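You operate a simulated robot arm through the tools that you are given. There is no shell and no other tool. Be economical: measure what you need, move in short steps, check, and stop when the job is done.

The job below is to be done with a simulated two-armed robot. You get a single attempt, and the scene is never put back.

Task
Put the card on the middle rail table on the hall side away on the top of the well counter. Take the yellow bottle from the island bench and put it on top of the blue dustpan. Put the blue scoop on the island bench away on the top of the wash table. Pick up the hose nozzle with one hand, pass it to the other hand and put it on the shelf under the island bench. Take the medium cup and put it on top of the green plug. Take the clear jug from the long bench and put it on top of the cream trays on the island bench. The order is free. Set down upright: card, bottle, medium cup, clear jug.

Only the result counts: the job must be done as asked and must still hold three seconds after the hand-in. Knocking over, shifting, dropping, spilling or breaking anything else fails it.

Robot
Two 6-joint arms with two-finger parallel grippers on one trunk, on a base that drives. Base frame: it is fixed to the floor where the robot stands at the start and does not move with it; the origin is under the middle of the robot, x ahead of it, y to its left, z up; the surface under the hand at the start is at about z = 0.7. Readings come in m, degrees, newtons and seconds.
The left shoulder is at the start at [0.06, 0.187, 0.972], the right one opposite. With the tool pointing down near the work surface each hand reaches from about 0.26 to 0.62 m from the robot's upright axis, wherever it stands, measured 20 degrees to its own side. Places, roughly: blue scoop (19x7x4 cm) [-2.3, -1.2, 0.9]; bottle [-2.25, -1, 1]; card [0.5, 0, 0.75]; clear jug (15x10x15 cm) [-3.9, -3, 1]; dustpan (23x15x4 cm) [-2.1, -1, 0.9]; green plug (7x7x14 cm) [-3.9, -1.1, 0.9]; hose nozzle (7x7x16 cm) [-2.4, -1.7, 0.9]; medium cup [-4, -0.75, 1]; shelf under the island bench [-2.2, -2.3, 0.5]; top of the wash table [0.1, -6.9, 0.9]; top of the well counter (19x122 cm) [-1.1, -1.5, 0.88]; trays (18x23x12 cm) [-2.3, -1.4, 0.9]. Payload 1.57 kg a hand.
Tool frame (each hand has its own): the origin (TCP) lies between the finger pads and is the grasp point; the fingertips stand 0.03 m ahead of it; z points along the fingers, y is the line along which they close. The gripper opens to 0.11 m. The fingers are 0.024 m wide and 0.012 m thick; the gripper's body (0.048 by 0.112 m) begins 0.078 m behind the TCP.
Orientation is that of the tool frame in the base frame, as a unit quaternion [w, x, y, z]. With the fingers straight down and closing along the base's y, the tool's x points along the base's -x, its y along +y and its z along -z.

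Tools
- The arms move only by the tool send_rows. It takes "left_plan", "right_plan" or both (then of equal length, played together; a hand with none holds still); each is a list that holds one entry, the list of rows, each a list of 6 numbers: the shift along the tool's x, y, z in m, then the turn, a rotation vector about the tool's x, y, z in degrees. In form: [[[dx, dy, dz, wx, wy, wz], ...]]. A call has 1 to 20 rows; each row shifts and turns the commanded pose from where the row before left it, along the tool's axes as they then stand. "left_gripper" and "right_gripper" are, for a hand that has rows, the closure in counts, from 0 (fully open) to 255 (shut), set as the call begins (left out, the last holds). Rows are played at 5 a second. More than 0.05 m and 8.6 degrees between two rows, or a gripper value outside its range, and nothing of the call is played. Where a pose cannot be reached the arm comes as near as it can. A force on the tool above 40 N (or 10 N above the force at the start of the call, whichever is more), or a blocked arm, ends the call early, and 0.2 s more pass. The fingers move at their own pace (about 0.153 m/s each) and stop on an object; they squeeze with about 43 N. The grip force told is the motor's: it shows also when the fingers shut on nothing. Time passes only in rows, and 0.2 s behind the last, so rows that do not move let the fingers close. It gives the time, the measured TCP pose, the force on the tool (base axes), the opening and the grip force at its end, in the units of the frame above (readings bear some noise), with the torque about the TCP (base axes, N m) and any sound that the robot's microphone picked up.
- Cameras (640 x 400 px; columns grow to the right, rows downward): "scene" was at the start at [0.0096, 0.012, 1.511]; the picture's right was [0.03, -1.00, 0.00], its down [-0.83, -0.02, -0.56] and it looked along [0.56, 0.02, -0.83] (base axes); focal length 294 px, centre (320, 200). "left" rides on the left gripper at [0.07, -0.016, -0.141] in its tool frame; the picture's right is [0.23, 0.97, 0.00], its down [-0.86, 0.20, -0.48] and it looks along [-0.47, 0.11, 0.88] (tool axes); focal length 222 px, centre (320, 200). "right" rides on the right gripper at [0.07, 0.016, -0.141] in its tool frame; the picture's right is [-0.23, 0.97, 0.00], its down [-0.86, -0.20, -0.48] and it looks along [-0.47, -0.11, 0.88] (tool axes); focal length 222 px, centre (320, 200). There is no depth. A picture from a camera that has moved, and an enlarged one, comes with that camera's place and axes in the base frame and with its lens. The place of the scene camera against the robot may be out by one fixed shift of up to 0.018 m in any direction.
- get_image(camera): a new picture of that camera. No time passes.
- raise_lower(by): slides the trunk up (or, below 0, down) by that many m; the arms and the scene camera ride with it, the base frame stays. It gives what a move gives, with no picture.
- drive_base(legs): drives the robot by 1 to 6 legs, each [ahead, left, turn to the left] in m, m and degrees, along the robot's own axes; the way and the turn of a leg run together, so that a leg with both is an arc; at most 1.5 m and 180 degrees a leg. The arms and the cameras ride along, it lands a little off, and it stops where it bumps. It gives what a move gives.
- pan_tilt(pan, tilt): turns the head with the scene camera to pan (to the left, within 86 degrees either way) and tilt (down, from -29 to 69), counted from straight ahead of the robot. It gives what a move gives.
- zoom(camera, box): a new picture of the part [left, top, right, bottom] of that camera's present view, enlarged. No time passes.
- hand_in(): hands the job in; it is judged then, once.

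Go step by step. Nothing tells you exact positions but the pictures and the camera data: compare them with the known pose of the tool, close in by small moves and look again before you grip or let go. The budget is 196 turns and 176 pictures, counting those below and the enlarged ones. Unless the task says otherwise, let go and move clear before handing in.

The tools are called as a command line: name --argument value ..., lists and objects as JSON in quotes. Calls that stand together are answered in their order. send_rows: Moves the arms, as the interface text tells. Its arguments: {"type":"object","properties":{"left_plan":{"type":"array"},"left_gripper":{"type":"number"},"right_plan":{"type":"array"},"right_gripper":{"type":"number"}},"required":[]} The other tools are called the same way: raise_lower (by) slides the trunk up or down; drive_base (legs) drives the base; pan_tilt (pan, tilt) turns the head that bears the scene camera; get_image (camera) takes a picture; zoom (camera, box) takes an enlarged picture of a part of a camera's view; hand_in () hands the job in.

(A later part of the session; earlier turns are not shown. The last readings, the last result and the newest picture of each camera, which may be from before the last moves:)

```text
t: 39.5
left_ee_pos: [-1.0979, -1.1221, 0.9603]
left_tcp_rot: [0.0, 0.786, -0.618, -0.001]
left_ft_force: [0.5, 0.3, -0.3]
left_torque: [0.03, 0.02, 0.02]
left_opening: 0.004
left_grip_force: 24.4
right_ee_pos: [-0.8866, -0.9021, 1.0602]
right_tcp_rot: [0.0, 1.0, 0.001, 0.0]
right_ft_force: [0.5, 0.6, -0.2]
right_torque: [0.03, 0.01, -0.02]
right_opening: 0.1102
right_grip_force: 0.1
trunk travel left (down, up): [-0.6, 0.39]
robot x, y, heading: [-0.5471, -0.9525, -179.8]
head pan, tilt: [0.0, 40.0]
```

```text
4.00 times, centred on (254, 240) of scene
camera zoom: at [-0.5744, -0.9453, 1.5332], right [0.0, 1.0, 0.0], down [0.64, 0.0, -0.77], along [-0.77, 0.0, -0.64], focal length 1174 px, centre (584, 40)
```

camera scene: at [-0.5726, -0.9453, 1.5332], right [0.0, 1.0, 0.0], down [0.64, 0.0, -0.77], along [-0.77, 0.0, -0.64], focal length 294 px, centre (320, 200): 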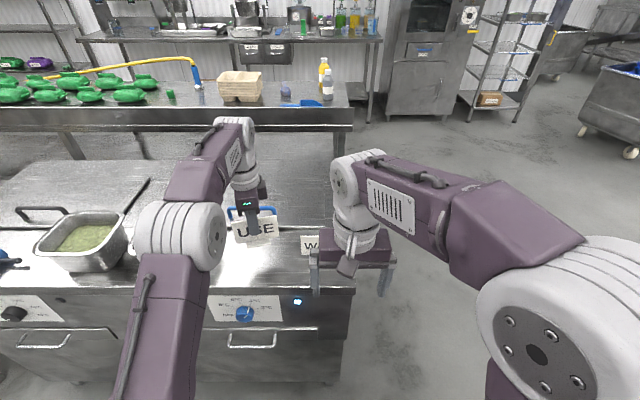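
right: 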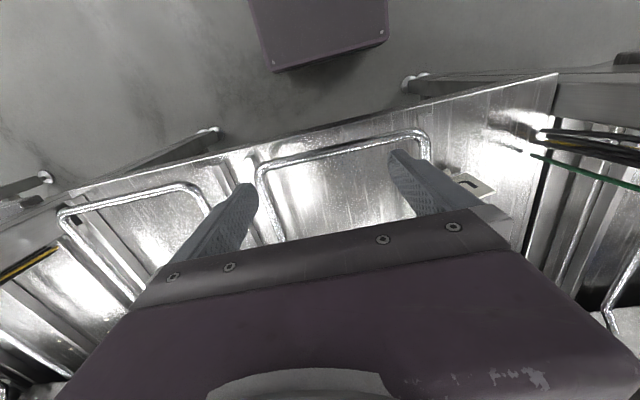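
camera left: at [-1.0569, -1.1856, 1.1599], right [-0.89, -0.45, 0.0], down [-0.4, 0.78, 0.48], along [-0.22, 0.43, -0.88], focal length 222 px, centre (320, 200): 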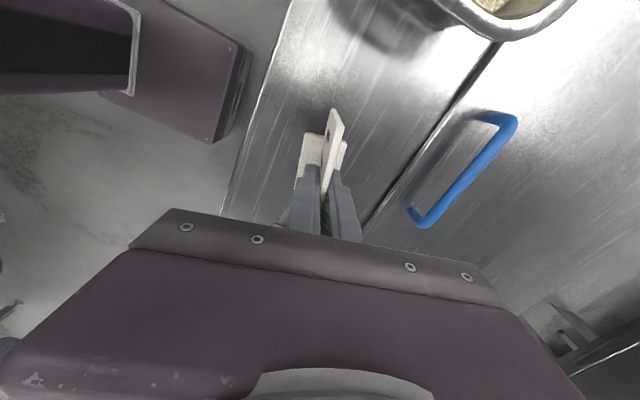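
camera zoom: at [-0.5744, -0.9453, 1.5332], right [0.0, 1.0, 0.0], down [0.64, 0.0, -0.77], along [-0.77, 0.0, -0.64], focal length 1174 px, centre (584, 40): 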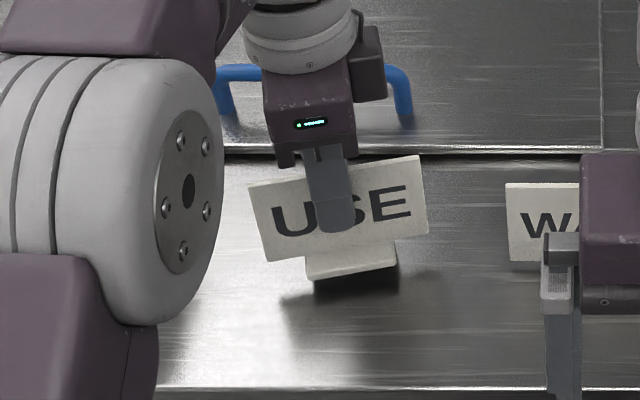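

The foot is about a centimetre above the top. I lower in small steps and watch the force.

send_rows --left_plan '[[[0, 0, 0.004, 0, 0, 0], [0, 0, 0.004, 0, 0, 0], [0, 0, 0.002, 0, 0, 0], [0, 0, 0, 0, 0, 0]]]'

send_rows --left_plan '[[[0, 0, 0.002, 0, 0, 0], [0, 0, 0.001, 0, 0, 0], [0, 0, 0, 0, 0, 0]]]'

zoom --camera "scene" --box '[230, 220, 310, 270]'

```text
t: 40.5
left_ee_pos: [-1.098, -1.1217, 0.9504]
left_tcp_rot: [0.0, 0.786, -0.618, 0.0]
left_ft_force: [-1.5, -0.2, -0.7]
left_torque: [0.02, -0.03, -0.03]
left_opening: 0.0042
left_grip_force: 25.1
right_ee_pos: [-0.8878, -0.9011, 1.0596]
right_tcp_rot: [0.0, 1.0, 0.001, 0.0]
right_ft_force: [-0.3, 0.0, -0.5]
right_torque: [0.0, -0.01, -0.02]
right_opening: 0.1102
right_grip_force: 0.1
trunk travel left (down, up): [-0.6, 0.39]
robot x, y, heading: [-0.5513, -0.9561, -180.1]
head pan, tilt: [0.0, 40.0]
```

```text
t: 41.3
left_ee_pos: [-1.099, -1.1221, 0.9491]
left_tcp_rot: [0.0, 0.786, -0.618, -0.001]
left_ft_force: [0.7, -0.5, -1.1]
left_torque: [0.03, -0.02, 0.03]
left_opening: 0.0041
left_grip_force: 25.0
right_ee_pos: [-0.8867, -0.9019, 1.0586]
right_tcp_rot: [0.0, 1.0, 0.0, 0.0]
right_ft_force: [0.6, 0.8, -0.1]
right_torque: [0.01, 0.02, 0.02]
right_opening: 0.1097
right_grip_force: 0.1
trunk travel left (down, up): [-0.6, 0.39]
robot x, y, heading: [-0.5502, -0.9552, -179.8]
head pan, tilt: [0.0, 40.0]
```

```text
8.00 times, centred on (270, 245) of scene
camera zoom: at [-0.5748, -0.9453, 1.5331], right [0.0, 1.0, 0.0], down [0.64, 0.0, -0.77], along [-0.77, 0.0, -0.64], focal length 2348 px, centre (720, -160)
```

zoom: 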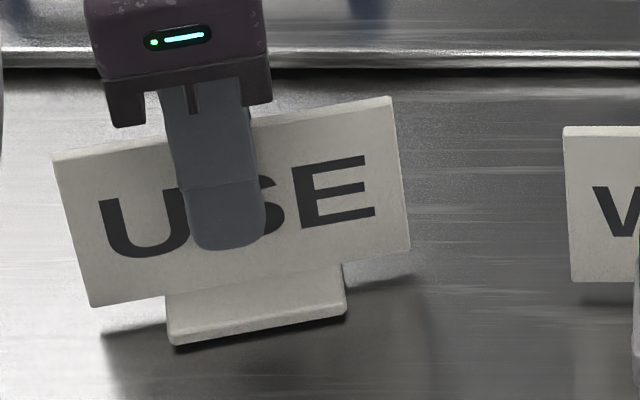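

Almost touching. A few more millimetres.

send_rows --left_plan '[[[0, 0, 0.0015, 0, 0, 0], [0, 0, 0.0015, 0, 0, 0], [0, 0, 0, 0, 0, 0]]]'

send_rows --left_plan '[[[0, 0, 0.0015, 0, 0, 0], [0, 0, 0.0015, 0, 0, 0], [0, 0, 0, 0, 0, 0]]]'

zoom --camera "scene" --box '[230, 220, 310, 270]'

```text
t: 42.1
left_ee_pos: [-1.0969, -1.1219, 0.9472]
left_tcp_rot: [0.0, 0.786, -0.618, -0.001]
left_ft_force: [-1.9, -1.6, 8.0]
left_torque: [-0.01, 0.04, -0.01]
left_opening: 0.0039
left_grip_force: 24.8
right_ee_pos: [-0.888, -0.9014, 1.0593]
right_tcp_rot: [0.001, 1.0, 0.0, 0.0]
right_ft_force: [-0.1, 0.8, 0.8]
right_torque: [0.01, -0.01, 0.02]
right_opening: 0.1101
right_grip_force: 0.1
trunk travel left (down, up): [-0.6, 0.39]
robot x, y, heading: [-0.551, -0.9583, -179.7]
head pan, tilt: [0.0, 40.0]
```

```text
t: 42.9
left_ee_pos: [-1.0971, -1.122, 0.9442]
left_tcp_rot: [0.002, 0.786, -0.618, -0.001]
left_ft_force: [-4.6, -3.3, 21.6]
left_torque: [-0.02, 0.07, -0.02]
left_opening: 0.0043
left_grip_force: 25.0
right_ee_pos: [-0.8866, -0.9009, 1.0613]
right_tcp_rot: [-0.001, 1.0, 0.0, 0.0]
right_ft_force: [-1.0, -0.6, 0.1]
right_torque: [0.04, 0.02, -0.03]
right_opening: 0.11
right_grip_force: 0.0
trunk travel left (down, up): [-0.6, 0.39]
robot x, y, heading: [-0.5493, -0.9552, -179.9]
head pan, tilt: [0.0, 40.0]
```

```text
8.00 times, centred on (270, 245) of scene
camera zoom: at [-0.5722, -0.945, 1.5333], right [0.0, 1.0, 0.0], down [0.64, 0.0, -0.77], along [-0.77, 0.0, -0.64], focal length 2348 px, centre (720, -160)
```

zoom: 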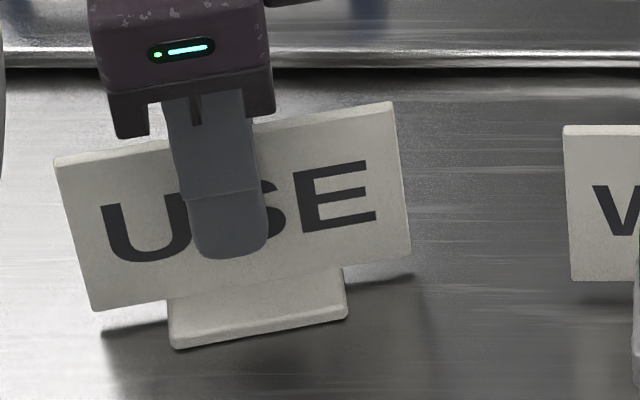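

It stands on the counter (contact at TCP 0.948). I ease up 3 mm, open slowly enough, and rise away.

send_rows --left_plan '[[[0, 0, -0.0035, 0, 0, 0], [0, 0, 0, 0, 0, 0]]]'

send_rows --left_plan '[[[0, 0, 0, 0, 0, 0], [0, 0, 0, 0, 0, 0], [0, 0, 0, 0, 0, 0], [0, 0, 0, 0, 0, 0]]]' --left_gripper 60

send_rows --left_plan '[[[0, 0, -0.02, 0, 0, 0], [0, 0, -0.05, 0, 0, 0], [0, 0, -0.05, 0, 0, 0], [0, 0, -0.05, 0, 0, 0], [0, 0, 0, 0, 0, 0]]]'

get_image --camera "scene"

```text
t: 43.5
left_ee_pos: [-1.0967, -1.1221, 0.9451]
left_tcp_rot: [-0.001, 0.786, -0.619, 0.001]
left_ft_force: [-2.3, -0.3, 5.4]
left_torque: [0.11, 0.11, 0.03]
left_opening: 0.0041
left_grip_force: 25.2
right_ee_pos: [-0.8858, -0.9014, 1.0604]
right_tcp_rot: [0.0, 1.0, 0.001, 0.0]
right_ft_force: [-0.2, 1.1, 0.7]
right_torque: [0.01, -0.03, -0.02]
right_opening: 0.11
right_grip_force: 0.1
trunk travel left (down, up): [-0.6, 0.39]
robot x, y, heading: [-0.5494, -0.954, -179.9]
head pan, tilt: [0.0, 40.0]
```

```text
t: 44.5
left_ee_pos: [-1.0974, -1.1231, 0.9449]
left_tcp_rot: [0.0, 0.786, -0.618, 0.0]
left_ft_force: [0.3, 0.2, 0.1]
left_torque: [0.05, 0.02, 0.01]
left_opening: 0.084
left_grip_force: 0.1
right_ee_pos: [-0.8875, -0.9016, 1.0592]
right_tcp_rot: [0.001, 1.0, 0.0, 0.0]
right_ft_force: [0.2, -0.8, 0.3]
right_torque: [0.02, -0.01, 0.02]
right_opening: 0.1099
right_grip_force: 0.1
trunk travel left (down, up): [-0.6, 0.39]
robot x, y, heading: [-0.5452, -0.9572, -179.7]
head pan, tilt: [0.0, 40.0]
```

```text
t: 45.7
left_ee_pos: [-1.0748, -1.1256, 1.1019]
left_tcp_rot: [-0.002, 0.786, -0.618, 0.001]
left_ft_force: [-0.4, -0.3, -0.1]
left_torque: [0.0, -0.02, 0.04]
left_opening: 0.0842
left_grip_force: 0.0
left hand out of reach, approached as far as the arm can: row 3, 4
right_ee_pos: [-0.8864, -0.9019, 1.0585]
right_tcp_rot: [0.0, 1.0, 0.001, 0.0]
right_ft_force: [-0.5, 0.6, -0.3]
right_torque: [-0.01, -0.01, 0.02]
right_opening: 0.11
right_grip_force: 0.0
trunk travel left (down, up): [-0.6, 0.39]
robot x, y, heading: [-0.5489, -0.9553, -179.9]
head pan, tilt: [0.0, 40.0]
```

```text
137 pictures are left
camera scene: at [-0.5755, -0.9454, 1.5331], right [0.0, 1.0, 0.0], down [0.64, 0.0, -0.77], along [-0.77, 0.0, -0.64], focal length 294 px, centre (320, 200)
```

scene: 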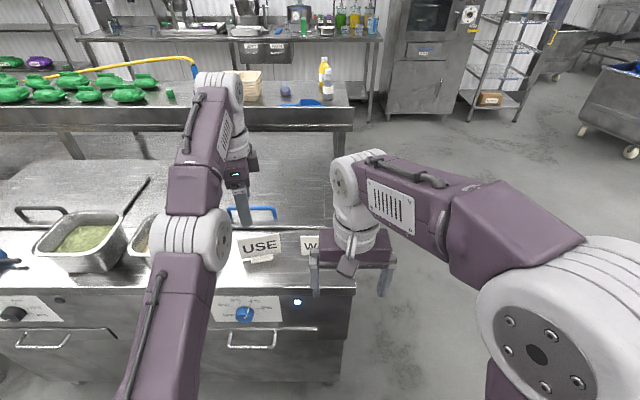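

The USE card stands on the well counter. I retract the left hand, square it, and back off to drive round the counter's end to the island bench.

send_rows --left_plan '[[[0.0116, -0.0485, 0, 0, 0, 0], [0.0116, -0.0485, 0, 0, 0, 0], [0.0116, -0.0485, 0, 0, 0, 0], [0.0116, -0.0485, 0, 0, 0, 0], [0, 0, 0, 0, 0, -8.5], [0, 0, 0, 0, 0, -8.5], [0, 0, 0, 0, 0, -8.5], [0, 0, 0, 0, 0, -8.5], [0, 0, 0, 0, 0, -8.5], [0, 0, 0, 0, 0, -8.5], [0, 0, 0, 0, 0, -8.5], [0, 0, 0, 0, 0, -8.5], [0, 0, 0, 0, 0, -8.5], [0, 0, 0, 0, 0, 0]]]'

drive_base --legs '[[-0.2, 0, 0]]'

pan_tilt --pan -20 --tilt 25

get_image --camera "scene"

```text
t: 48.7
left_ee_pos: [-0.8777, -1.1226, 1.1033]
left_tcp_rot: [-0.001, 1.0, 0.002, 0.0]
left_ft_force: [0.1, 0.0, -0.3]
left_torque: [0.01, -0.02, -0.03]
left_opening: 0.0842
left_grip_force: 0.0
right_ee_pos: [-0.8878, -0.9024, 1.0595]
right_tcp_rot: [0.0, 1.0, 0.001, 0.0]
right_ft_force: [-0.1, 0.5, 0.3]
right_torque: [-0.01, 0.01, 0.01]
right_opening: 0.11
right_grip_force: 0.1
trunk travel left (down, up): [-0.6, 0.39]
robot x, y, heading: [-0.5457, -0.9541, -179.8]
head pan, tilt: [0.0, 40.0]
```

```text
t: 50.3
left_ee_pos: [-0.6724, -1.121, 1.1034]
left_tcp_rot: [0.0, 1.0, 0.0, 0.0]
left_ft_force: [-0.6, 0.3, 0.3]
left_torque: [0.04, 0.0, -0.01]
left_opening: 0.0842
left_grip_force: 0.1
right_ee_pos: [-0.6823, -0.9006, 1.0607]
right_tcp_rot: [0.0, 1.0, 0.0, 0.0]
right_ft_force: [0.5, 0.2, -0.4]
right_torque: [-0.01, 0.01, 0.0]
right_opening: 0.1098
right_grip_force: 0.0
trunk travel left (down, up): [-0.6, 0.39]
robot x, y, heading: [-0.3437, -0.9525, 180.1]
head pan, tilt: [0.0, 40.0]
```

```text
t: 51.1
left_ee_pos: [-0.6724, -1.1224, 1.1019]
left_tcp_rot: [-0.001, 1.0, 0.0, 0.0]
left_ft_force: [0.2, 0.1, -0.3]
left_torque: [-0.02, 0.01, 0.01]
left_opening: 0.0841
left_grip_force: 0.1
right_ee_pos: [-0.6826, -0.9009, 1.0591]
right_tcp_rot: [0.0, 1.0, 0.0, 0.0]
right_ft_force: [0.1, 0.4, 0.8]
right_torque: [0.01, -0.01, 0.02]
right_opening: 0.11
right_grip_force: 0.0
trunk travel left (down, up): [-0.6, 0.39]
robot x, y, heading: [-0.3401, -0.954, 180.4]
head pan, tilt: [-20.0, 25.0]
```

```text
136 pictures are left
camera scene: at [-0.3715, -0.9137, 1.5564], right [0.34, 0.94, 0.0], down [0.4, -0.14, -0.91], along [-0.85, 0.31, -0.42], focal length 294 px, centre (320, 200)
```

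scene: 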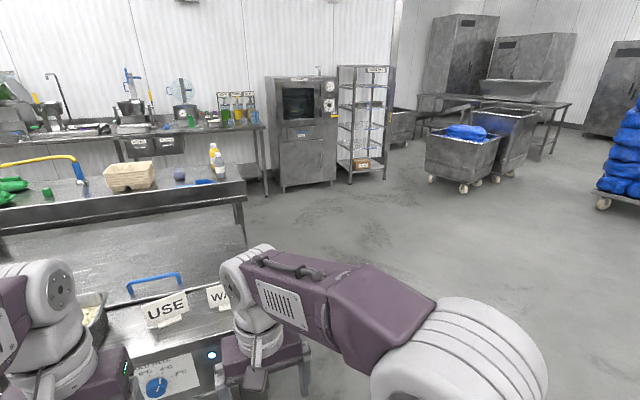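

The floor to the right of the island is clear. I strafe right, then drive ahead past the island's end.

drive_base --legs '[[0, -0.8, 0], [1.3, 0, 0], [1.3, 0, 0]]'

pan_tilt --pan 70 --tilt 30

get_image --camera "scene"

```text
t: 67.8
left_ee_pos: [-3.3057, -0.2985, 1.1043]
left_tcp_rot: [0.0, 1.0, -0.003, -0.001]
left_ft_force: [0.0, -0.4, 0.7]
left_torque: [0.0, 0.02, -0.01]
left_opening: 0.0845
left_grip_force: 0.1
right_ee_pos: [-3.3124, -0.0777, 1.0594]
right_tcp_rot: [0.0, 1.0, -0.002, 0.0]
right_ft_force: [-0.7, 0.2, -1.0]
right_torque: [-0.02, 0.05, 0.02]
right_opening: 0.1101
right_grip_force: 0.0
trunk travel left (down, up): [-0.6, 0.39]
robot x, y, heading: [-2.9774, -0.1376, 179.6]
head pan, tilt: [-20.0, 25.0]
```

```text
t: 69.5
left_ee_pos: [-3.3039, -0.2969, 1.1017]
left_tcp_rot: [0.0, 1.0, -0.003, 0.0]
left_ft_force: [0.6, -0.9, 0.2]
left_torque: [-0.01, 0.01, 0.04]
left_opening: 0.0841
left_grip_force: 0.0
right_ee_pos: [-3.313, -0.0763, 1.0602]
right_tcp_rot: [0.0, 1.0, -0.003, 0.0]
right_ft_force: [-0.3, -0.6, 0.0]
right_torque: [0.02, -0.02, 0.02]
right_opening: 0.1101
right_grip_force: 0.0
trunk travel left (down, up): [-0.6, 0.39]
robot x, y, heading: [-2.9729, -0.1331, 179.7]
head pan, tilt: [70.0, 30.0]
```

```text
135 pictures are left
camera scene: at [-2.9473, -0.2087, 1.5485], right [-0.94, 0.35, 0.0], down [0.17, 0.47, -0.87], along [-0.3, -0.81, -0.5], focal length 294 px, centre (320, 200)
```

scene: 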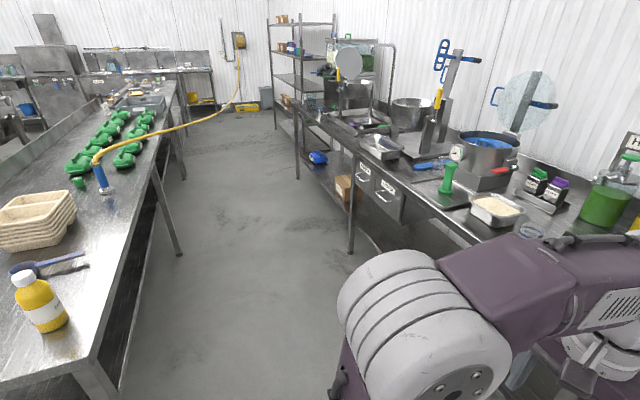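

Now I see the island's near side (yellow bottle, blue scoop, cream trays, blue nozzle with hose) and the long bench with the green plug. I zoom in on both.

zoom --camera "scene" --box '[0, 130, 240, 350]'

zoom --camera "scene" --box '[320, 40, 640, 240]'

```text
1.82 times, centred on (120, 240) of scene
camera zoom: at [-2.9473, -0.2087, 1.5485], right [-0.94, 0.35, 0.0], down [0.17, 0.47, -0.87], along [-0.3, -0.81, -0.5], focal length 534 px, centre (684, 127)
```

zoom: 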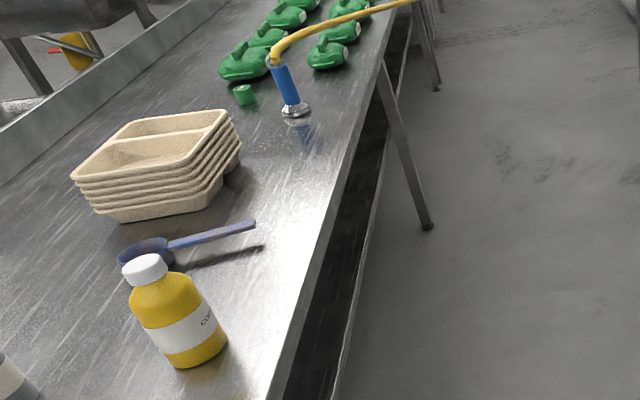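

```text
2.00 times, centred on (480, 140) of scene
camera zoom: at [-2.9473, -0.2087, 1.5485], right [-0.94, 0.35, 0.0], down [0.17, 0.47, -0.87], along [-0.3, -0.81, -0.5], focal length 587 px, centre (0, 320)
```

zoom: 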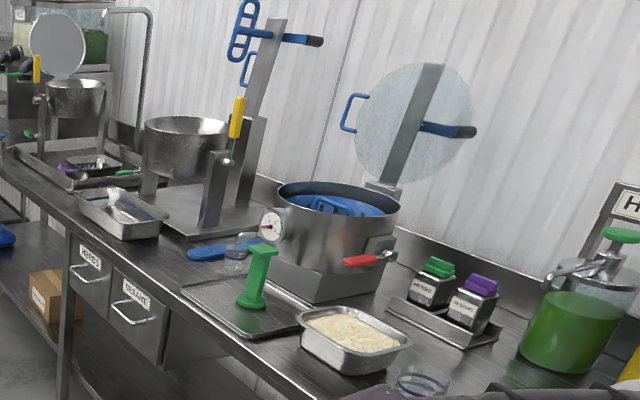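

The bottle and dustpan sit near the island's end nearest me, so I serve them from that end: I turn to face -y and stand in front of it.

drive_base --legs '[[0, 0, 90.3], [0.15, 0.77, 0]]'

pan_tilt --pan 0 --tilt 45

get_image --camera "scene"

```text
t: 77.5
left_ee_pos: [-2.0378, -0.5846, 1.1041]
left_tcp_rot: [0.0, 0.701, 0.713, 0.0]
left_ft_force: [0.1, -0.6, 0.3]
left_torque: [0.03, -0.02, -0.02]
left_opening: 0.0842
left_grip_force: 0.1
right_ee_pos: [-2.2579, -0.5994, 1.0584]
right_tcp_rot: [0.0, 0.701, 0.713, 0.001]
right_ft_force: [0.2, 0.5, 0.2]
right_torque: [0.01, 0.01, -0.02]
right_opening: 0.1101
right_grip_force: 0.1
trunk travel left (down, up): [-0.6, 0.39]
robot x, y, heading: [-2.2118, -0.2606, -88.7]
head pan, tilt: [70.0, 30.0]
```

```text
t: 79.0
left_ee_pos: [-2.037, -0.5868, 1.1044]
left_tcp_rot: [0.0, 0.701, 0.713, 0.0]
left_ft_force: [0.3, -0.1, -0.4]
left_torque: [0.04, 0.01, 0.0]
left_opening: 0.0845
left_grip_force: 0.0
right_ee_pos: [-2.2587, -0.5988, 1.061]
right_tcp_rot: [0.0, 0.7, 0.714, 0.001]
right_ft_force: [0.0, -0.6, 0.3]
right_torque: [0.01, -0.02, 0.01]
right_opening: 0.1102
right_grip_force: 0.0
trunk travel left (down, up): [-0.6, 0.39]
robot x, y, heading: [-2.2098, -0.2596, -89.0]
head pan, tilt: [0.0, 45.0]
```

```text
132 pictures are left
camera scene: at [-2.2105, -0.2707, 1.5259], right [-1.0, -0.02, 0.0], down [-0.01, 0.71, -0.71], along [0.01, -0.71, -0.71], focal length 294 px, centre (320, 200)
```

scene: 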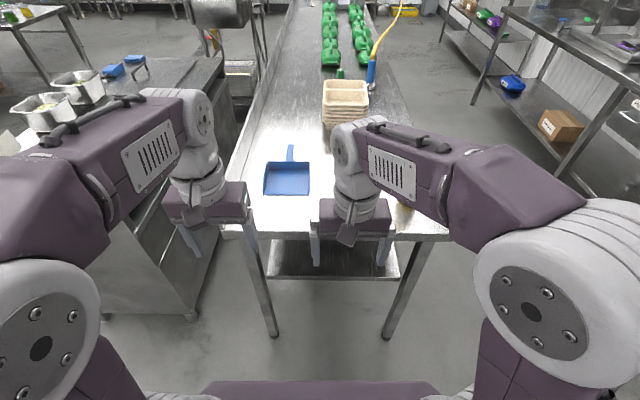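

The dustpan lies with its handle pointing away; my right hand hides the bottle. I move the right hand aside and look again.

send_rows --right_plan '[[[0, -0.05, 0, 0, 0, 0], [0, -0.05, 0, 0, 0, 0], [0, -0.05, 0, 0, 0, 0], [0, -0.04, 0, 0, 0, 0], [0, 0, 0, 0, 0, 0]]]'

get_image --camera "scene"

get_image --camera "left"

```text
t: 80.2
left_ee_pos: [-2.037, -0.5868, 1.1039]
left_tcp_rot: [0.0, 0.701, 0.713, 0.0]
left_ft_force: [0.3, 0.2, 0.1]
left_torque: [-0.02, -0.01, 0.02]
left_opening: 0.0843
left_grip_force: 0.0
right_ee_pos: [-2.4479, -0.598, 1.0571]
right_tcp_rot: [-0.001, 0.701, 0.713, 0.0]
right_ft_force: [-0.2, 0.4, 0.1]
right_torque: [0.01, 0.03, -0.01]
right_opening: 0.1099
right_grip_force: 0.1
trunk travel left (down, up): [-0.6, 0.39]
robot x, y, heading: [-2.2112, -0.2633, -89.0]
head pan, tilt: [0.0, 45.0]
```

```text
131 pictures are left
camera scene: at [-2.2096, -0.2706, 1.5259], right [-1.0, -0.02, 0.0], down [-0.01, 0.71, -0.71], along [0.01, -0.71, -0.71], focal length 294 px, centre (320, 200)
```

scene: 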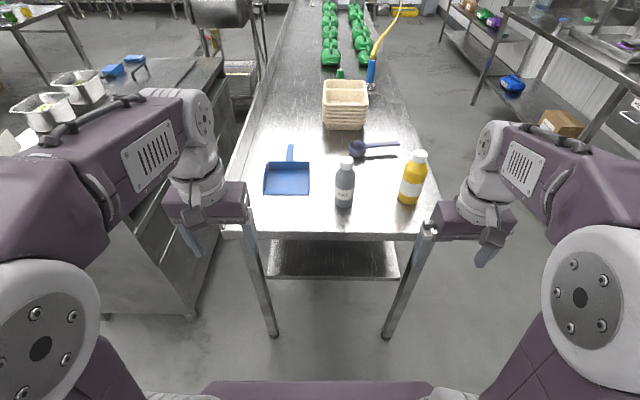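

```text
130 pictures are left
camera left: at [-2.0549, -0.5171, 1.2451], right [0.97, 0.24, 0.0], down [0.21, -0.85, 0.48], along [0.12, -0.46, -0.88], focal length 222 px, centre (320, 200)
```

left: 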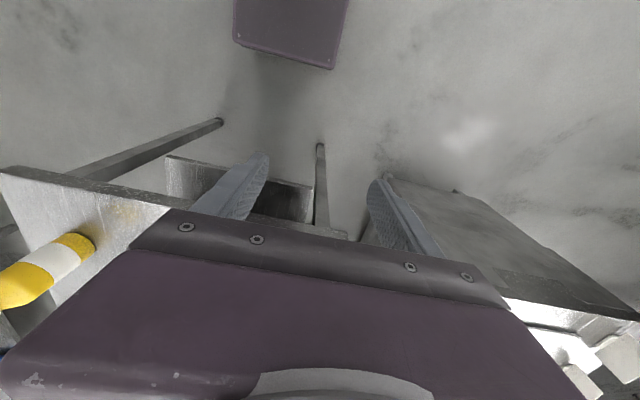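

I see the yellow bottle at about (-2.46, -0.90) right of a grey one, and the dustpan pan centred near (-2.10, -1.0). I zoom on them for size and shape.

zoom --camera "scene" --box '[240, 120, 448, 250]'

```text
3.08 times, centred on (344, 185) of scene
camera zoom: at [-2.2096, -0.2706, 1.5259], right [-1.0, -0.02, 0.0], down [-0.01, 0.71, -0.71], along [0.01, -0.71, -0.71], focal length 903 px, centre (246, 246)
```

zoom: 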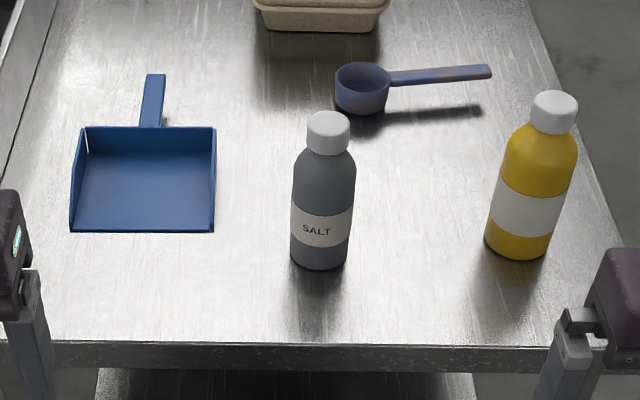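

The bottle is about 6.4 cm wide, 17 cm tall. I raise the trunk by 0.2 m, drive up to the bench end, and look with the right hand camera.

raise_lower --by 0.2

drive_base --legs '[[0.23, 0, -1]]'

get_image --camera "right"

get_image --camera "scene"

```text
t: 82.3
left_ee_pos: [-2.0365, -0.5858, 1.3037]
left_tcp_rot: [0.0, 0.701, 0.714, -0.001]
left_ft_force: [-0.2, 0.4, -0.1]
left_torque: [0.03, 0.0, 0.0]
left_opening: 0.0842
left_grip_force: 0.2
right_ee_pos: [-2.4497, -0.5983, 1.2575]
right_tcp_rot: [-0.001, 0.701, 0.713, 0.0]
right_ft_force: [0.2, 0.0, 0.1]
right_torque: [0.03, 0.01, -0.01]
right_opening: 0.1101
right_grip_force: 0.0
trunk travel left (down, up): [-0.8, 0.19]
robot x, y, heading: [-2.2071, -0.258, -89.0]
head pan, tilt: [0.0, 45.0]
```

```text
t: 84.1
left_ee_pos: [-2.0377, -0.8218, 1.3036]
left_tcp_rot: [0.001, 0.705, 0.71, 0.0]
left_ft_force: [-0.1, 0.4, 0.5]
left_torque: [0.0, 0.01, -0.01]
left_opening: 0.0842
left_grip_force: 0.0
right_ee_pos: [-2.4512, -0.8288, 1.2586]
right_tcp_rot: [0.001, 0.705, 0.71, 0.0]
right_ft_force: [0.1, -0.2, 0.6]
right_torque: [-0.01, -0.01, -0.01]
right_opening: 0.1098
right_grip_force: 0.0
trunk travel left (down, up): [-0.8, 0.19]
robot x, y, heading: [-2.2054, -0.496, -89.6]
head pan, tilt: [0.0, 45.0]
```

```text
128 pictures are left
camera right: at [-2.434, -0.7609, 1.3986], right [0.98, -0.22, 0.0], down [-0.19, -0.86, 0.48], along [-0.11, -0.47, -0.88], focal length 222 px, centre (320, 200)
```

right: 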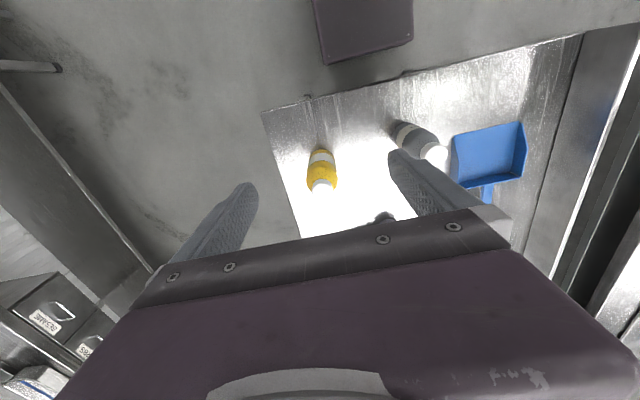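

```text
127 pictures are left
camera scene: at [-2.208, -0.5039, 1.7259], right [-1.0, -0.01, 0.0], down [0.0, 0.71, -0.71], along [0.0, -0.71, -0.71], focal length 294 px, centre (320, 200)
```

scene: 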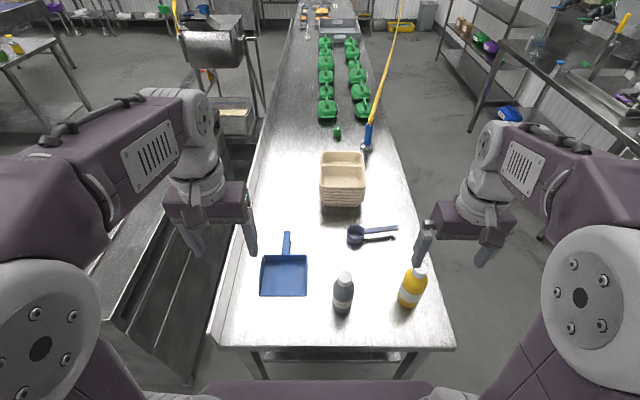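

The cap sits at about (-2.467, -0.914). I move above it and down to just over the cap.

send_rows --right_plan '[[[-0.043, -0.008, 0, 0, 0, 0], [-0.042, -0.008, 0, 0, 0, 0], [0, 0, 0.045, 0, 0, 0], [0, 0, 0.045, 0, 0, 0], [0, 0, 0.045, 0, 0, 0], [0, 0, 0, 0, 0, 0]]]' --right_gripper 0

get_image --camera "right"

```text
t: 85.5
left_ee_pos: [-2.0379, -0.8239, 1.3048]
left_tcp_rot: [0.0, 0.705, 0.71, 0.0]
left_ft_force: [0.0, -0.4, -0.4]
left_torque: [-0.03, -0.01, -0.01]
left_opening: 0.0842
left_grip_force: 0.1
right_ee_pos: [-2.4653, -0.9145, 1.1209]
right_tcp_rot: [0.0, 0.705, 0.709, 0.001]
right_ft_force: [-0.3, 0.6, 0.5]
right_torque: [-0.03, -0.02, 0.0]
right_opening: 0.1099
right_grip_force: 0.1
trunk travel left (down, up): [-0.8, 0.19]
robot x, y, heading: [-2.2056, -0.4947, -89.6]
head pan, tilt: [0.0, 45.0]
```

```text
126 pictures are left
camera right: at [-2.4503, -0.8462, 1.2609], right [0.98, -0.22, 0.0], down [-0.19, -0.86, 0.48], along [-0.11, -0.47, -0.88], focal length 222 px, centre (320, 200)
```

right: 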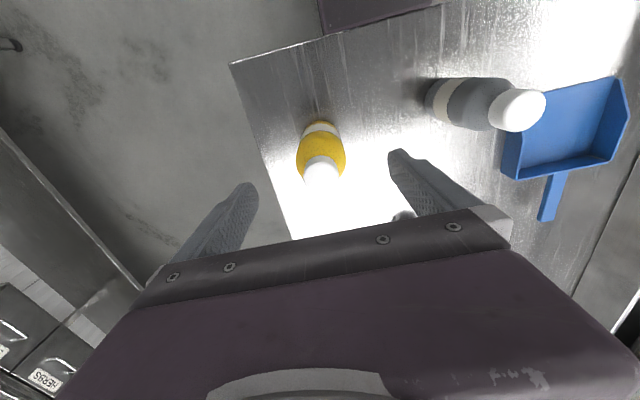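

The bottle is centred between the open fingers. I go down to z≈1.005 and close.

send_rows --right_plan '[[[-0.002, 0, 0.04, 0, 0, 0], [0, 0, 0.04, 0, 0, 0], [0, 0, 0.036, 0, 0, 0], [0, 0, 0, 0, 0, 0]]]'

get_image --camera "right"

zoom --camera "scene" --box '[320, 200, 480, 320]'

```text
t: 86.5
left_ee_pos: [-2.0377, -0.8253, 1.3028]
left_tcp_rot: [0.0, 0.704, 0.71, -0.001]
left_ft_force: [-0.3, -1.4, -0.2]
left_torque: [0.01, 0.01, 0.0]
left_opening: 0.0844
left_grip_force: 0.2
right_ee_pos: [-2.4654, -0.9199, 1.0062]
right_tcp_rot: [0.001, 0.705, 0.709, 0.0]
right_ft_force: [-0.1, 0.0, 0.6]
right_torque: [-0.02, 0.0, 0.03]
right_opening: 0.1101
right_grip_force: 0.2
trunk travel left (down, up): [-0.8, 0.19]
robot x, y, heading: [-2.2021, -0.4934, -89.7]
head pan, tilt: [0.0, 45.0]
```

```text
125 pictures are left
camera right: at [-2.4491, -0.8503, 1.1472], right [0.98, -0.22, 0.0], down [-0.19, -0.86, 0.48], along [-0.11, -0.47, -0.88], focal length 222 px, centre (320, 200)
```

right: 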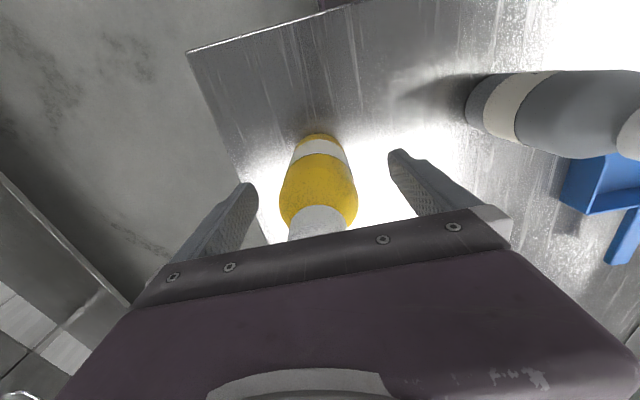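

```text
3.33 times, centred on (400, 260) of scene
camera zoom: at [-2.208, -0.507, 1.7259], right [-1.0, -0.01, 0.0], down [0.0, 0.71, -0.71], along [0.0, -0.71, -0.71], focal length 978 px, centre (53, 0)
```

zoom: 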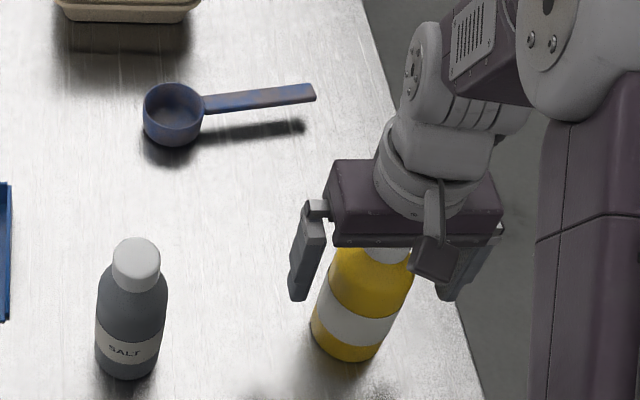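

Centred; I close on the bottle and lift a little.

send_rows --right_plan '[[[0, 0, 0, 0, 0, 0], [0, 0, 0, 0, 0, 0], [0, 0, 0, 0, 0, 0], [0, 0, 0, 0, 0, 0]]]' --right_gripper 255

send_rows --right_plan '[[[0, 0, -0.01, 0, 0, 0], [0, 0, -0.02, 0, 0, 0], [0, 0, 0, 0, 0, 0]]]'

zoom --camera "scene" --box '[320, 200, 480, 320]'

```text
t: 87.5
left_ee_pos: [-2.0385, -0.8242, 1.3031]
left_tcp_rot: [0.0, 0.705, 0.709, 0.0]
left_ft_force: [-0.1, -0.8, -0.3]
left_torque: [0.01, -0.01, 0.0]
left_opening: 0.0841
left_grip_force: 0.1
right_ee_pos: [-2.4645, -0.919, 1.0064]
right_tcp_rot: [0.0, 0.705, 0.709, -0.001]
right_ft_force: [-2.8, -0.5, 1.3]
right_torque: [-0.07, 0.05, -0.04]
right_opening: 0.0619
right_grip_force: 42.9
trunk travel left (down, up): [-0.8, 0.19]
robot x, y, heading: [-2.2073, -0.4947, -89.5]
head pan, tilt: [0.0, 45.0]
```

```text
t: 88.3
left_ee_pos: [-2.0383, -0.8246, 1.3038]
left_tcp_rot: [0.0, 0.705, 0.71, 0.0]
left_ft_force: [-0.2, -1.0, 0.3]
left_torque: [0.04, -0.01, 0.0]
left_opening: 0.0843
left_grip_force: 0.1
right_ee_pos: [-2.4675, -0.9195, 1.0372]
right_tcp_rot: [-0.001, 0.705, 0.709, 0.0]
right_ft_force: [0.2, 0.1, -3.8]
right_torque: [0.03, 0.01, -0.01]
right_opening: 0.062
right_grip_force: 43.2
trunk travel left (down, up): [-0.8, 0.19]
robot x, y, heading: [-2.2035, -0.4936, -89.6]
head pan, tilt: [0.0, 45.0]
```

```text
3.33 times, centred on (400, 260) of scene
camera zoom: at [-2.2085, -0.5078, 1.7258], right [-1.0, -0.01, 0.0], down [0.0, 0.71, -0.71], along [0.0, -0.71, -0.71], focal length 978 px, centre (53, 0)
```

zoom: 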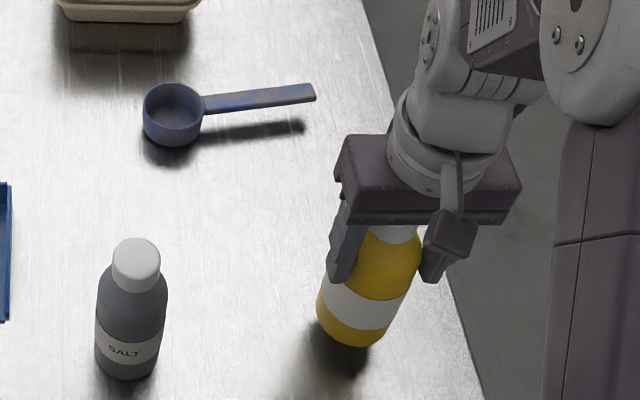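

The bottle is held (force -3.8 N). I move the left hand out to the left and raise the bottle well above the salt bottle.

send_rows --left_plan '[[[0, 0.05, 0, 0, 0, 0], [0, 0.05, 0, 0, 0, 0], [0, 0.05, 0, 0, 0, 0], [0, 0.05, 0, 0, 0, 0], [0, 0, 0, 0, 0, 0], [0, 0, 0, 0, 0, 0]]]' --right_plan '[[[0, 0, -0.04, 0, 0, 0], [0, 0, -0.05, 0, 0, 0], [0, 0, -0.05, 0, 0, 0], [0, 0, -0.05, 0, 0, 0], [0, 0, -0.03, 0, 0, 0], [0, 0, 0, 0, 0, 0]]]'

send_rows --right_plan '[[[-0.004, 0.045, 0, 0, 0, 0], [-0.008, 0.045, 0, 0, 0, 0], [-0.008, 0.045, 0, 0, 0, 0], [-0.008, 0.045, 0, 0, 0, 0], [-0.008, 0.045, 0, 0, 0, 0], [-0.008, 0.045, 0, 0, 0, 0], [-0.008, 0.045, 0, 0, 0, 0], [-0.004, 0.045, 0, 0, 0, 0], [0, 0, 0, 0, 0, 0]]]'

get_image --camera "scene"

get_image --camera "right"

```text
t: 89.7
left_ee_pos: [-1.838, -0.8246, 1.3032]
left_tcp_rot: [0.001, 0.706, 0.709, 0.001]
left_ft_force: [-0.1, 0.6, -0.4]
left_torque: [0.02, 0.0, -0.03]
left_opening: 0.0841
left_grip_force: 0.1
right_ee_pos: [-2.4691, -0.9205, 1.2542]
right_tcp_rot: [0.0, 0.705, 0.709, 0.001]
right_ft_force: [-0.6, -0.7, -4.3]
right_torque: [0.1, -0.01, 0.03]
right_opening: 0.0621
right_grip_force: 42.6
trunk travel left (down, up): [-0.8, 0.19]
robot x, y, heading: [-2.2062, -0.4987, -89.9]
head pan, tilt: [0.0, 45.0]
```

```text
t: 91.7
left_ee_pos: [-1.8383, -0.8241, 1.3028]
left_tcp_rot: [0.0, 0.705, 0.709, 0.001]
left_ft_force: [0.4, 0.1, -0.3]
left_torque: [-0.04, -0.03, 0.02]
left_opening: 0.084
left_grip_force: 0.1
right_ee_pos: [-2.1182, -0.9606, 1.252]
right_tcp_rot: [-0.001, 0.705, 0.709, -0.001]
right_ft_force: [-0.1, 0.8, -4.9]
right_torque: [0.05, -0.01, 0.01]
right_opening: 0.0617
right_grip_force: 42.8
right hand out of reach, approached as far as the arm can: row 8
trunk travel left (down, up): [-0.8, 0.19]
robot x, y, heading: [-2.2064, -0.4917, -89.5]
head pan, tilt: [0.0, 45.0]
```

```text
122 pictures are left
camera scene: at [-2.21, -0.5061, 1.7259], right [-1.0, -0.01, 0.0], down [0.0, 0.71, -0.71], along [0.01, -0.71, -0.71], focal length 294 px, centre (320, 200)
```

scene: 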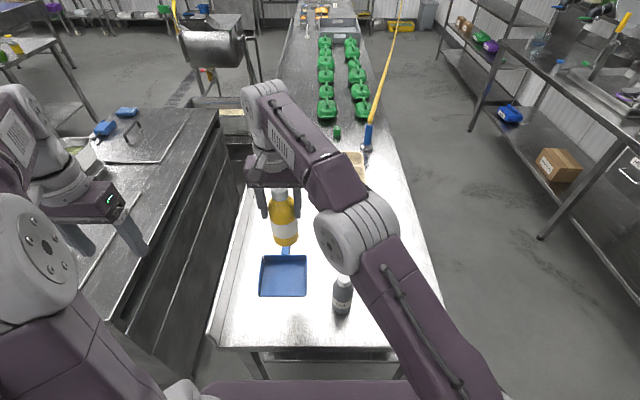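

```text
121 pictures are left
camera right: at [-2.1029, -0.8918, 1.3925], right [0.98, -0.22, 0.0], down [-0.19, -0.86, 0.48], along [-0.11, -0.47, -0.88], focal length 222 px, centre (320, 200)
```

right: 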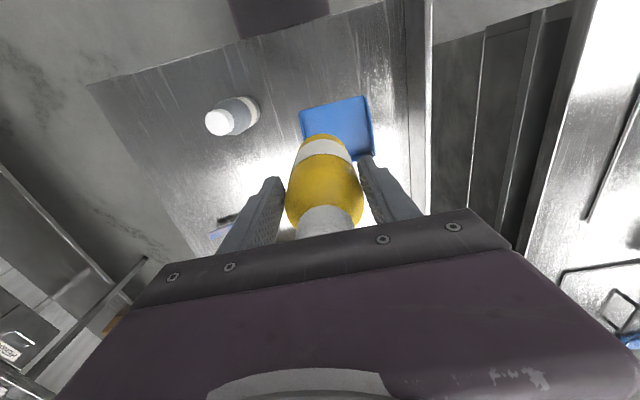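

The dustpan is below and slightly ahead; its pan centre by the hand camera is about (-2.093, -0.988). I descend 0.1 m while shifting there.

send_rows --right_plan '[[[0, 0, 0.04, 0, 0, 0], [0, 0, 0.04, 0, 0, 0], [-0.01, 0.015, 0.02, 0, 0, 0], [0, 0, 0, 0, 0, 0]]]'

get_image --camera "right"

zoom --camera "scene" --box '[220, 180, 380, 320]'

```text
t: 92.7
left_ee_pos: [-1.8356, -0.8244, 1.3017]
left_tcp_rot: [0.0, 0.705, 0.709, 0.0]
left_ft_force: [0.0, 0.0, -1.8]
left_torque: [0.02, 0.02, -0.01]
left_opening: 0.0844
left_grip_force: 0.0
right_ee_pos: [-2.1047, -0.9736, 1.152]
right_tcp_rot: [0.0, 0.705, 0.709, 0.0]
right_ft_force: [-0.5, 0.0, -4.8]
right_torque: [0.03, -0.03, -0.01]
right_opening: 0.0619
right_grip_force: 42.9
trunk travel left (down, up): [-0.8, 0.19]
robot x, y, heading: [-2.2078, -0.4966, -89.7]
head pan, tilt: [0.0, 45.0]
```

```text
120 pictures are left
camera right: at [-2.0894, -0.9044, 1.2928], right [0.98, -0.22, 0.0], down [-0.19, -0.86, 0.48], along [-0.11, -0.47, -0.88], focal length 222 px, centre (320, 200)
```

right: 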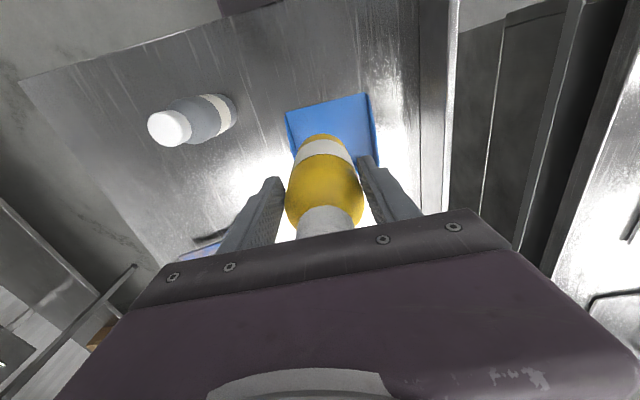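

```text
2.86 times, centred on (300, 250) of scene
camera zoom: at [-2.2075, -0.5072, 1.7259], right [-1.0, -0.01, 0.0], down [0.0, 0.71, -0.71], along [0.0, -0.71, -0.71], focal length 838 px, centre (377, 57)
```

zoom: 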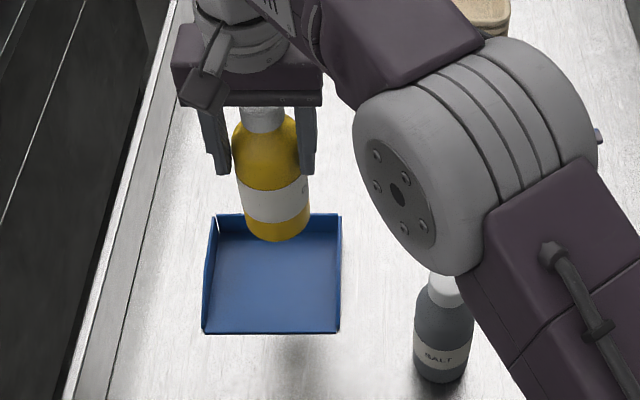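

Pan centre refined to (-2.089, -0.993). I shift there and come down to 2–3 cm above its floor.

send_rows --right_plan '[[[-0.017, 0.014, 0.02, 0, 0, 0], [0, 0, 0.04, 0, 0, 0], [0, 0, 0.04, 0, 0, 0], [0, 0, 0.015, 0, 0, 0], [0, 0, 0, 0, 0, 0]]]'

get_image --camera "right"

zoom --camera "scene" --box '[220, 180, 380, 320]'

```text
t: 93.9
left_ee_pos: [-1.8364, -0.8237, 1.3027]
left_tcp_rot: [0.0, 0.704, 0.71, 0.0]
left_ft_force: [-0.4, -0.3, -0.4]
left_torque: [0.03, -0.01, 0.01]
left_opening: 0.0845
left_grip_force: 0.1
right_ee_pos: [-2.0911, -0.9927, 1.0383]
right_tcp_rot: [0.0, 0.706, 0.709, 0.0]
right_ft_force: [0.1, -0.3, -3.5]
right_torque: [0.07, 0.0, 0.02]
right_opening: 0.062
right_grip_force: 42.8
trunk travel left (down, up): [-0.8, 0.19]
robot x, y, heading: [-2.2038, -0.4955, -89.7]
head pan, tilt: [0.0, 45.0]
```

```text
118 pictures are left
camera right: at [-2.0752, -0.9225, 1.1785], right [0.98, -0.22, 0.0], down [-0.19, -0.86, 0.48], along [-0.11, -0.47, -0.88], focal length 222 px, centre (320, 200)
```

right: 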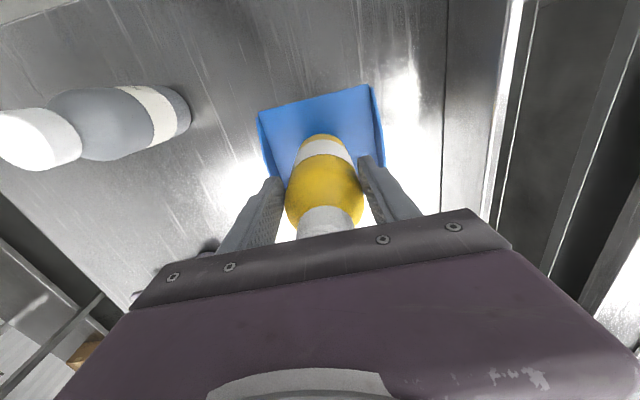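

```text
2.86 times, centred on (300, 250) of scene
camera zoom: at [-2.2079, -0.5072, 1.7259], right [-1.0, -0.01, 0.0], down [0.0, 0.71, -0.71], along [0.0, -0.71, -0.71], focal length 838 px, centre (377, 57)
```

zoom: 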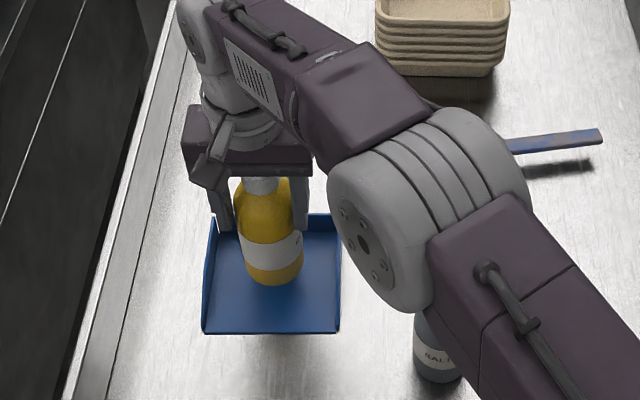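

Well placed over the pan. I lower in small steps watching the force.

send_rows --right_plan '[[[0, 0, 0.01, 0, 0, 0], [0, 0, 0.008, 0, 0, 0], [0, 0, 0, 0, 0, 0]]]'

send_rows --right_plan '[[[0, 0, 0.003, 0, 0, 0], [0, 0, 0.002, 0, 0, 0], [0, 0, 0, 0, 0, 0]]]'

send_rows --right_plan '[[[0, 0, 0.002, 0, 0, 0], [0, 0, 0.001, 0, 0, 0], [0, 0, 0, 0, 0, 0]]]'

```text
t: 94.7
left_ee_pos: [-1.8354, -0.8246, 1.3023]
left_tcp_rot: [-0.001, 0.704, 0.71, 0.0]
left_ft_force: [0.5, 0.2, -1.0]
left_torque: [0.02, 0.0, -0.02]
left_opening: 0.0844
left_grip_force: 0.2
right_ee_pos: [-2.0924, -0.9899, 1.0187]
right_tcp_rot: [0.0, 0.705, 0.709, 0.0]
right_ft_force: [-0.6, 0.3, -3.5]
right_torque: [0.08, -0.01, -0.02]
right_opening: 0.062
right_grip_force: 43.0
trunk travel left (down, up): [-0.8, 0.19]
robot x, y, heading: [-2.2055, -0.495, -89.6]
head pan, tilt: [0.0, 45.0]
```

```text
t: 95.5
left_ee_pos: [-1.8368, -0.8242, 1.3026]
left_tcp_rot: [0.0, 0.704, 0.71, 0.0]
left_ft_force: [-0.4, 0.0, 0.4]
left_torque: [0.01, 0.03, 0.0]
left_opening: 0.084
left_grip_force: 0.0
right_ee_pos: [-2.0938, -0.9915, 1.0128]
right_tcp_rot: [0.0, 0.706, 0.709, 0.0]
right_ft_force: [-0.4, 0.7, -4.4]
right_torque: [0.08, 0.0, 0.0]
right_opening: 0.0621
right_grip_force: 43.2
trunk travel left (down, up): [-0.8, 0.19]
robot x, y, heading: [-2.2054, -0.4973, -89.8]
head pan, tilt: [0.0, 45.0]
```

```text
t: 96.3
left_ee_pos: [-1.8356, -0.8243, 1.3015]
left_tcp_rot: [0.0, 0.705, 0.709, 0.0]
left_ft_force: [0.2, 0.1, 0.7]
left_torque: [-0.02, -0.03, -0.02]
left_opening: 0.0839
left_grip_force: 0.0
right_ee_pos: [-2.0947, -0.9922, 1.0097]
right_tcp_rot: [0.0, 0.705, 0.709, 0.0]
right_ft_force: [0.5, -0.5, -4.1]
right_torque: [0.06, -0.02, 0.03]
right_opening: 0.062
right_grip_force: 43.8
trunk travel left (down, up): [-0.8, 0.19]
robot x, y, heading: [-2.2103, -0.494, -89.8]
head pan, tilt: [0.0, 45.0]
```

send_rows --right_plan '[[[0, 0, 0.0015, 0, 0, 0], [0, 0, 0.001, 0, 0, 0], [0, 0, 0, 0, 0, 0]]]'

zoom --camera "scene" --box '[250, 210, 330, 310]'

```text
t: 97.1
left_ee_pos: [-1.8365, -0.824, 1.3029]
left_tcp_rot: [-0.001, 0.705, 0.709, -0.001]
left_ft_force: [-0.3, 0.1, 0.0]
left_torque: [0.0, -0.01, 0.02]
left_opening: 0.0841
left_grip_force: 0.1
right_ee_pos: [-2.0943, -0.9926, 1.0101]
right_tcp_rot: [0.002, 0.705, 0.709, -0.001]
right_ft_force: [-0.6, -2.6, 8.7]
right_torque: [-0.45, -0.14, -0.03]
right_opening: 0.0619
right_grip_force: 42.6
trunk travel left (down, up): [-0.8, 0.19]
robot x, y, heading: [-2.2077, -0.4968, -89.6]
head pan, tilt: [0.0, 45.0]
```

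```text
4.00 times, centred on (290, 260) of scene
camera zoom: at [-2.2084, -0.5059, 1.726], right [-1.0, -0.01, 0.0], down [0.0, 0.71, -0.71], along [0.0, -0.71, -0.71], focal length 1174 px, centre (440, -40)
```

zoom: 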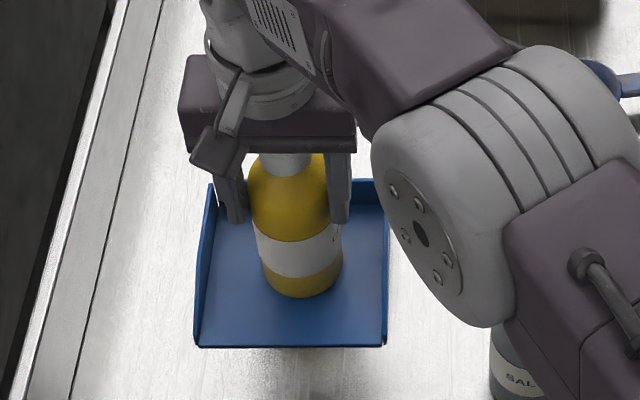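

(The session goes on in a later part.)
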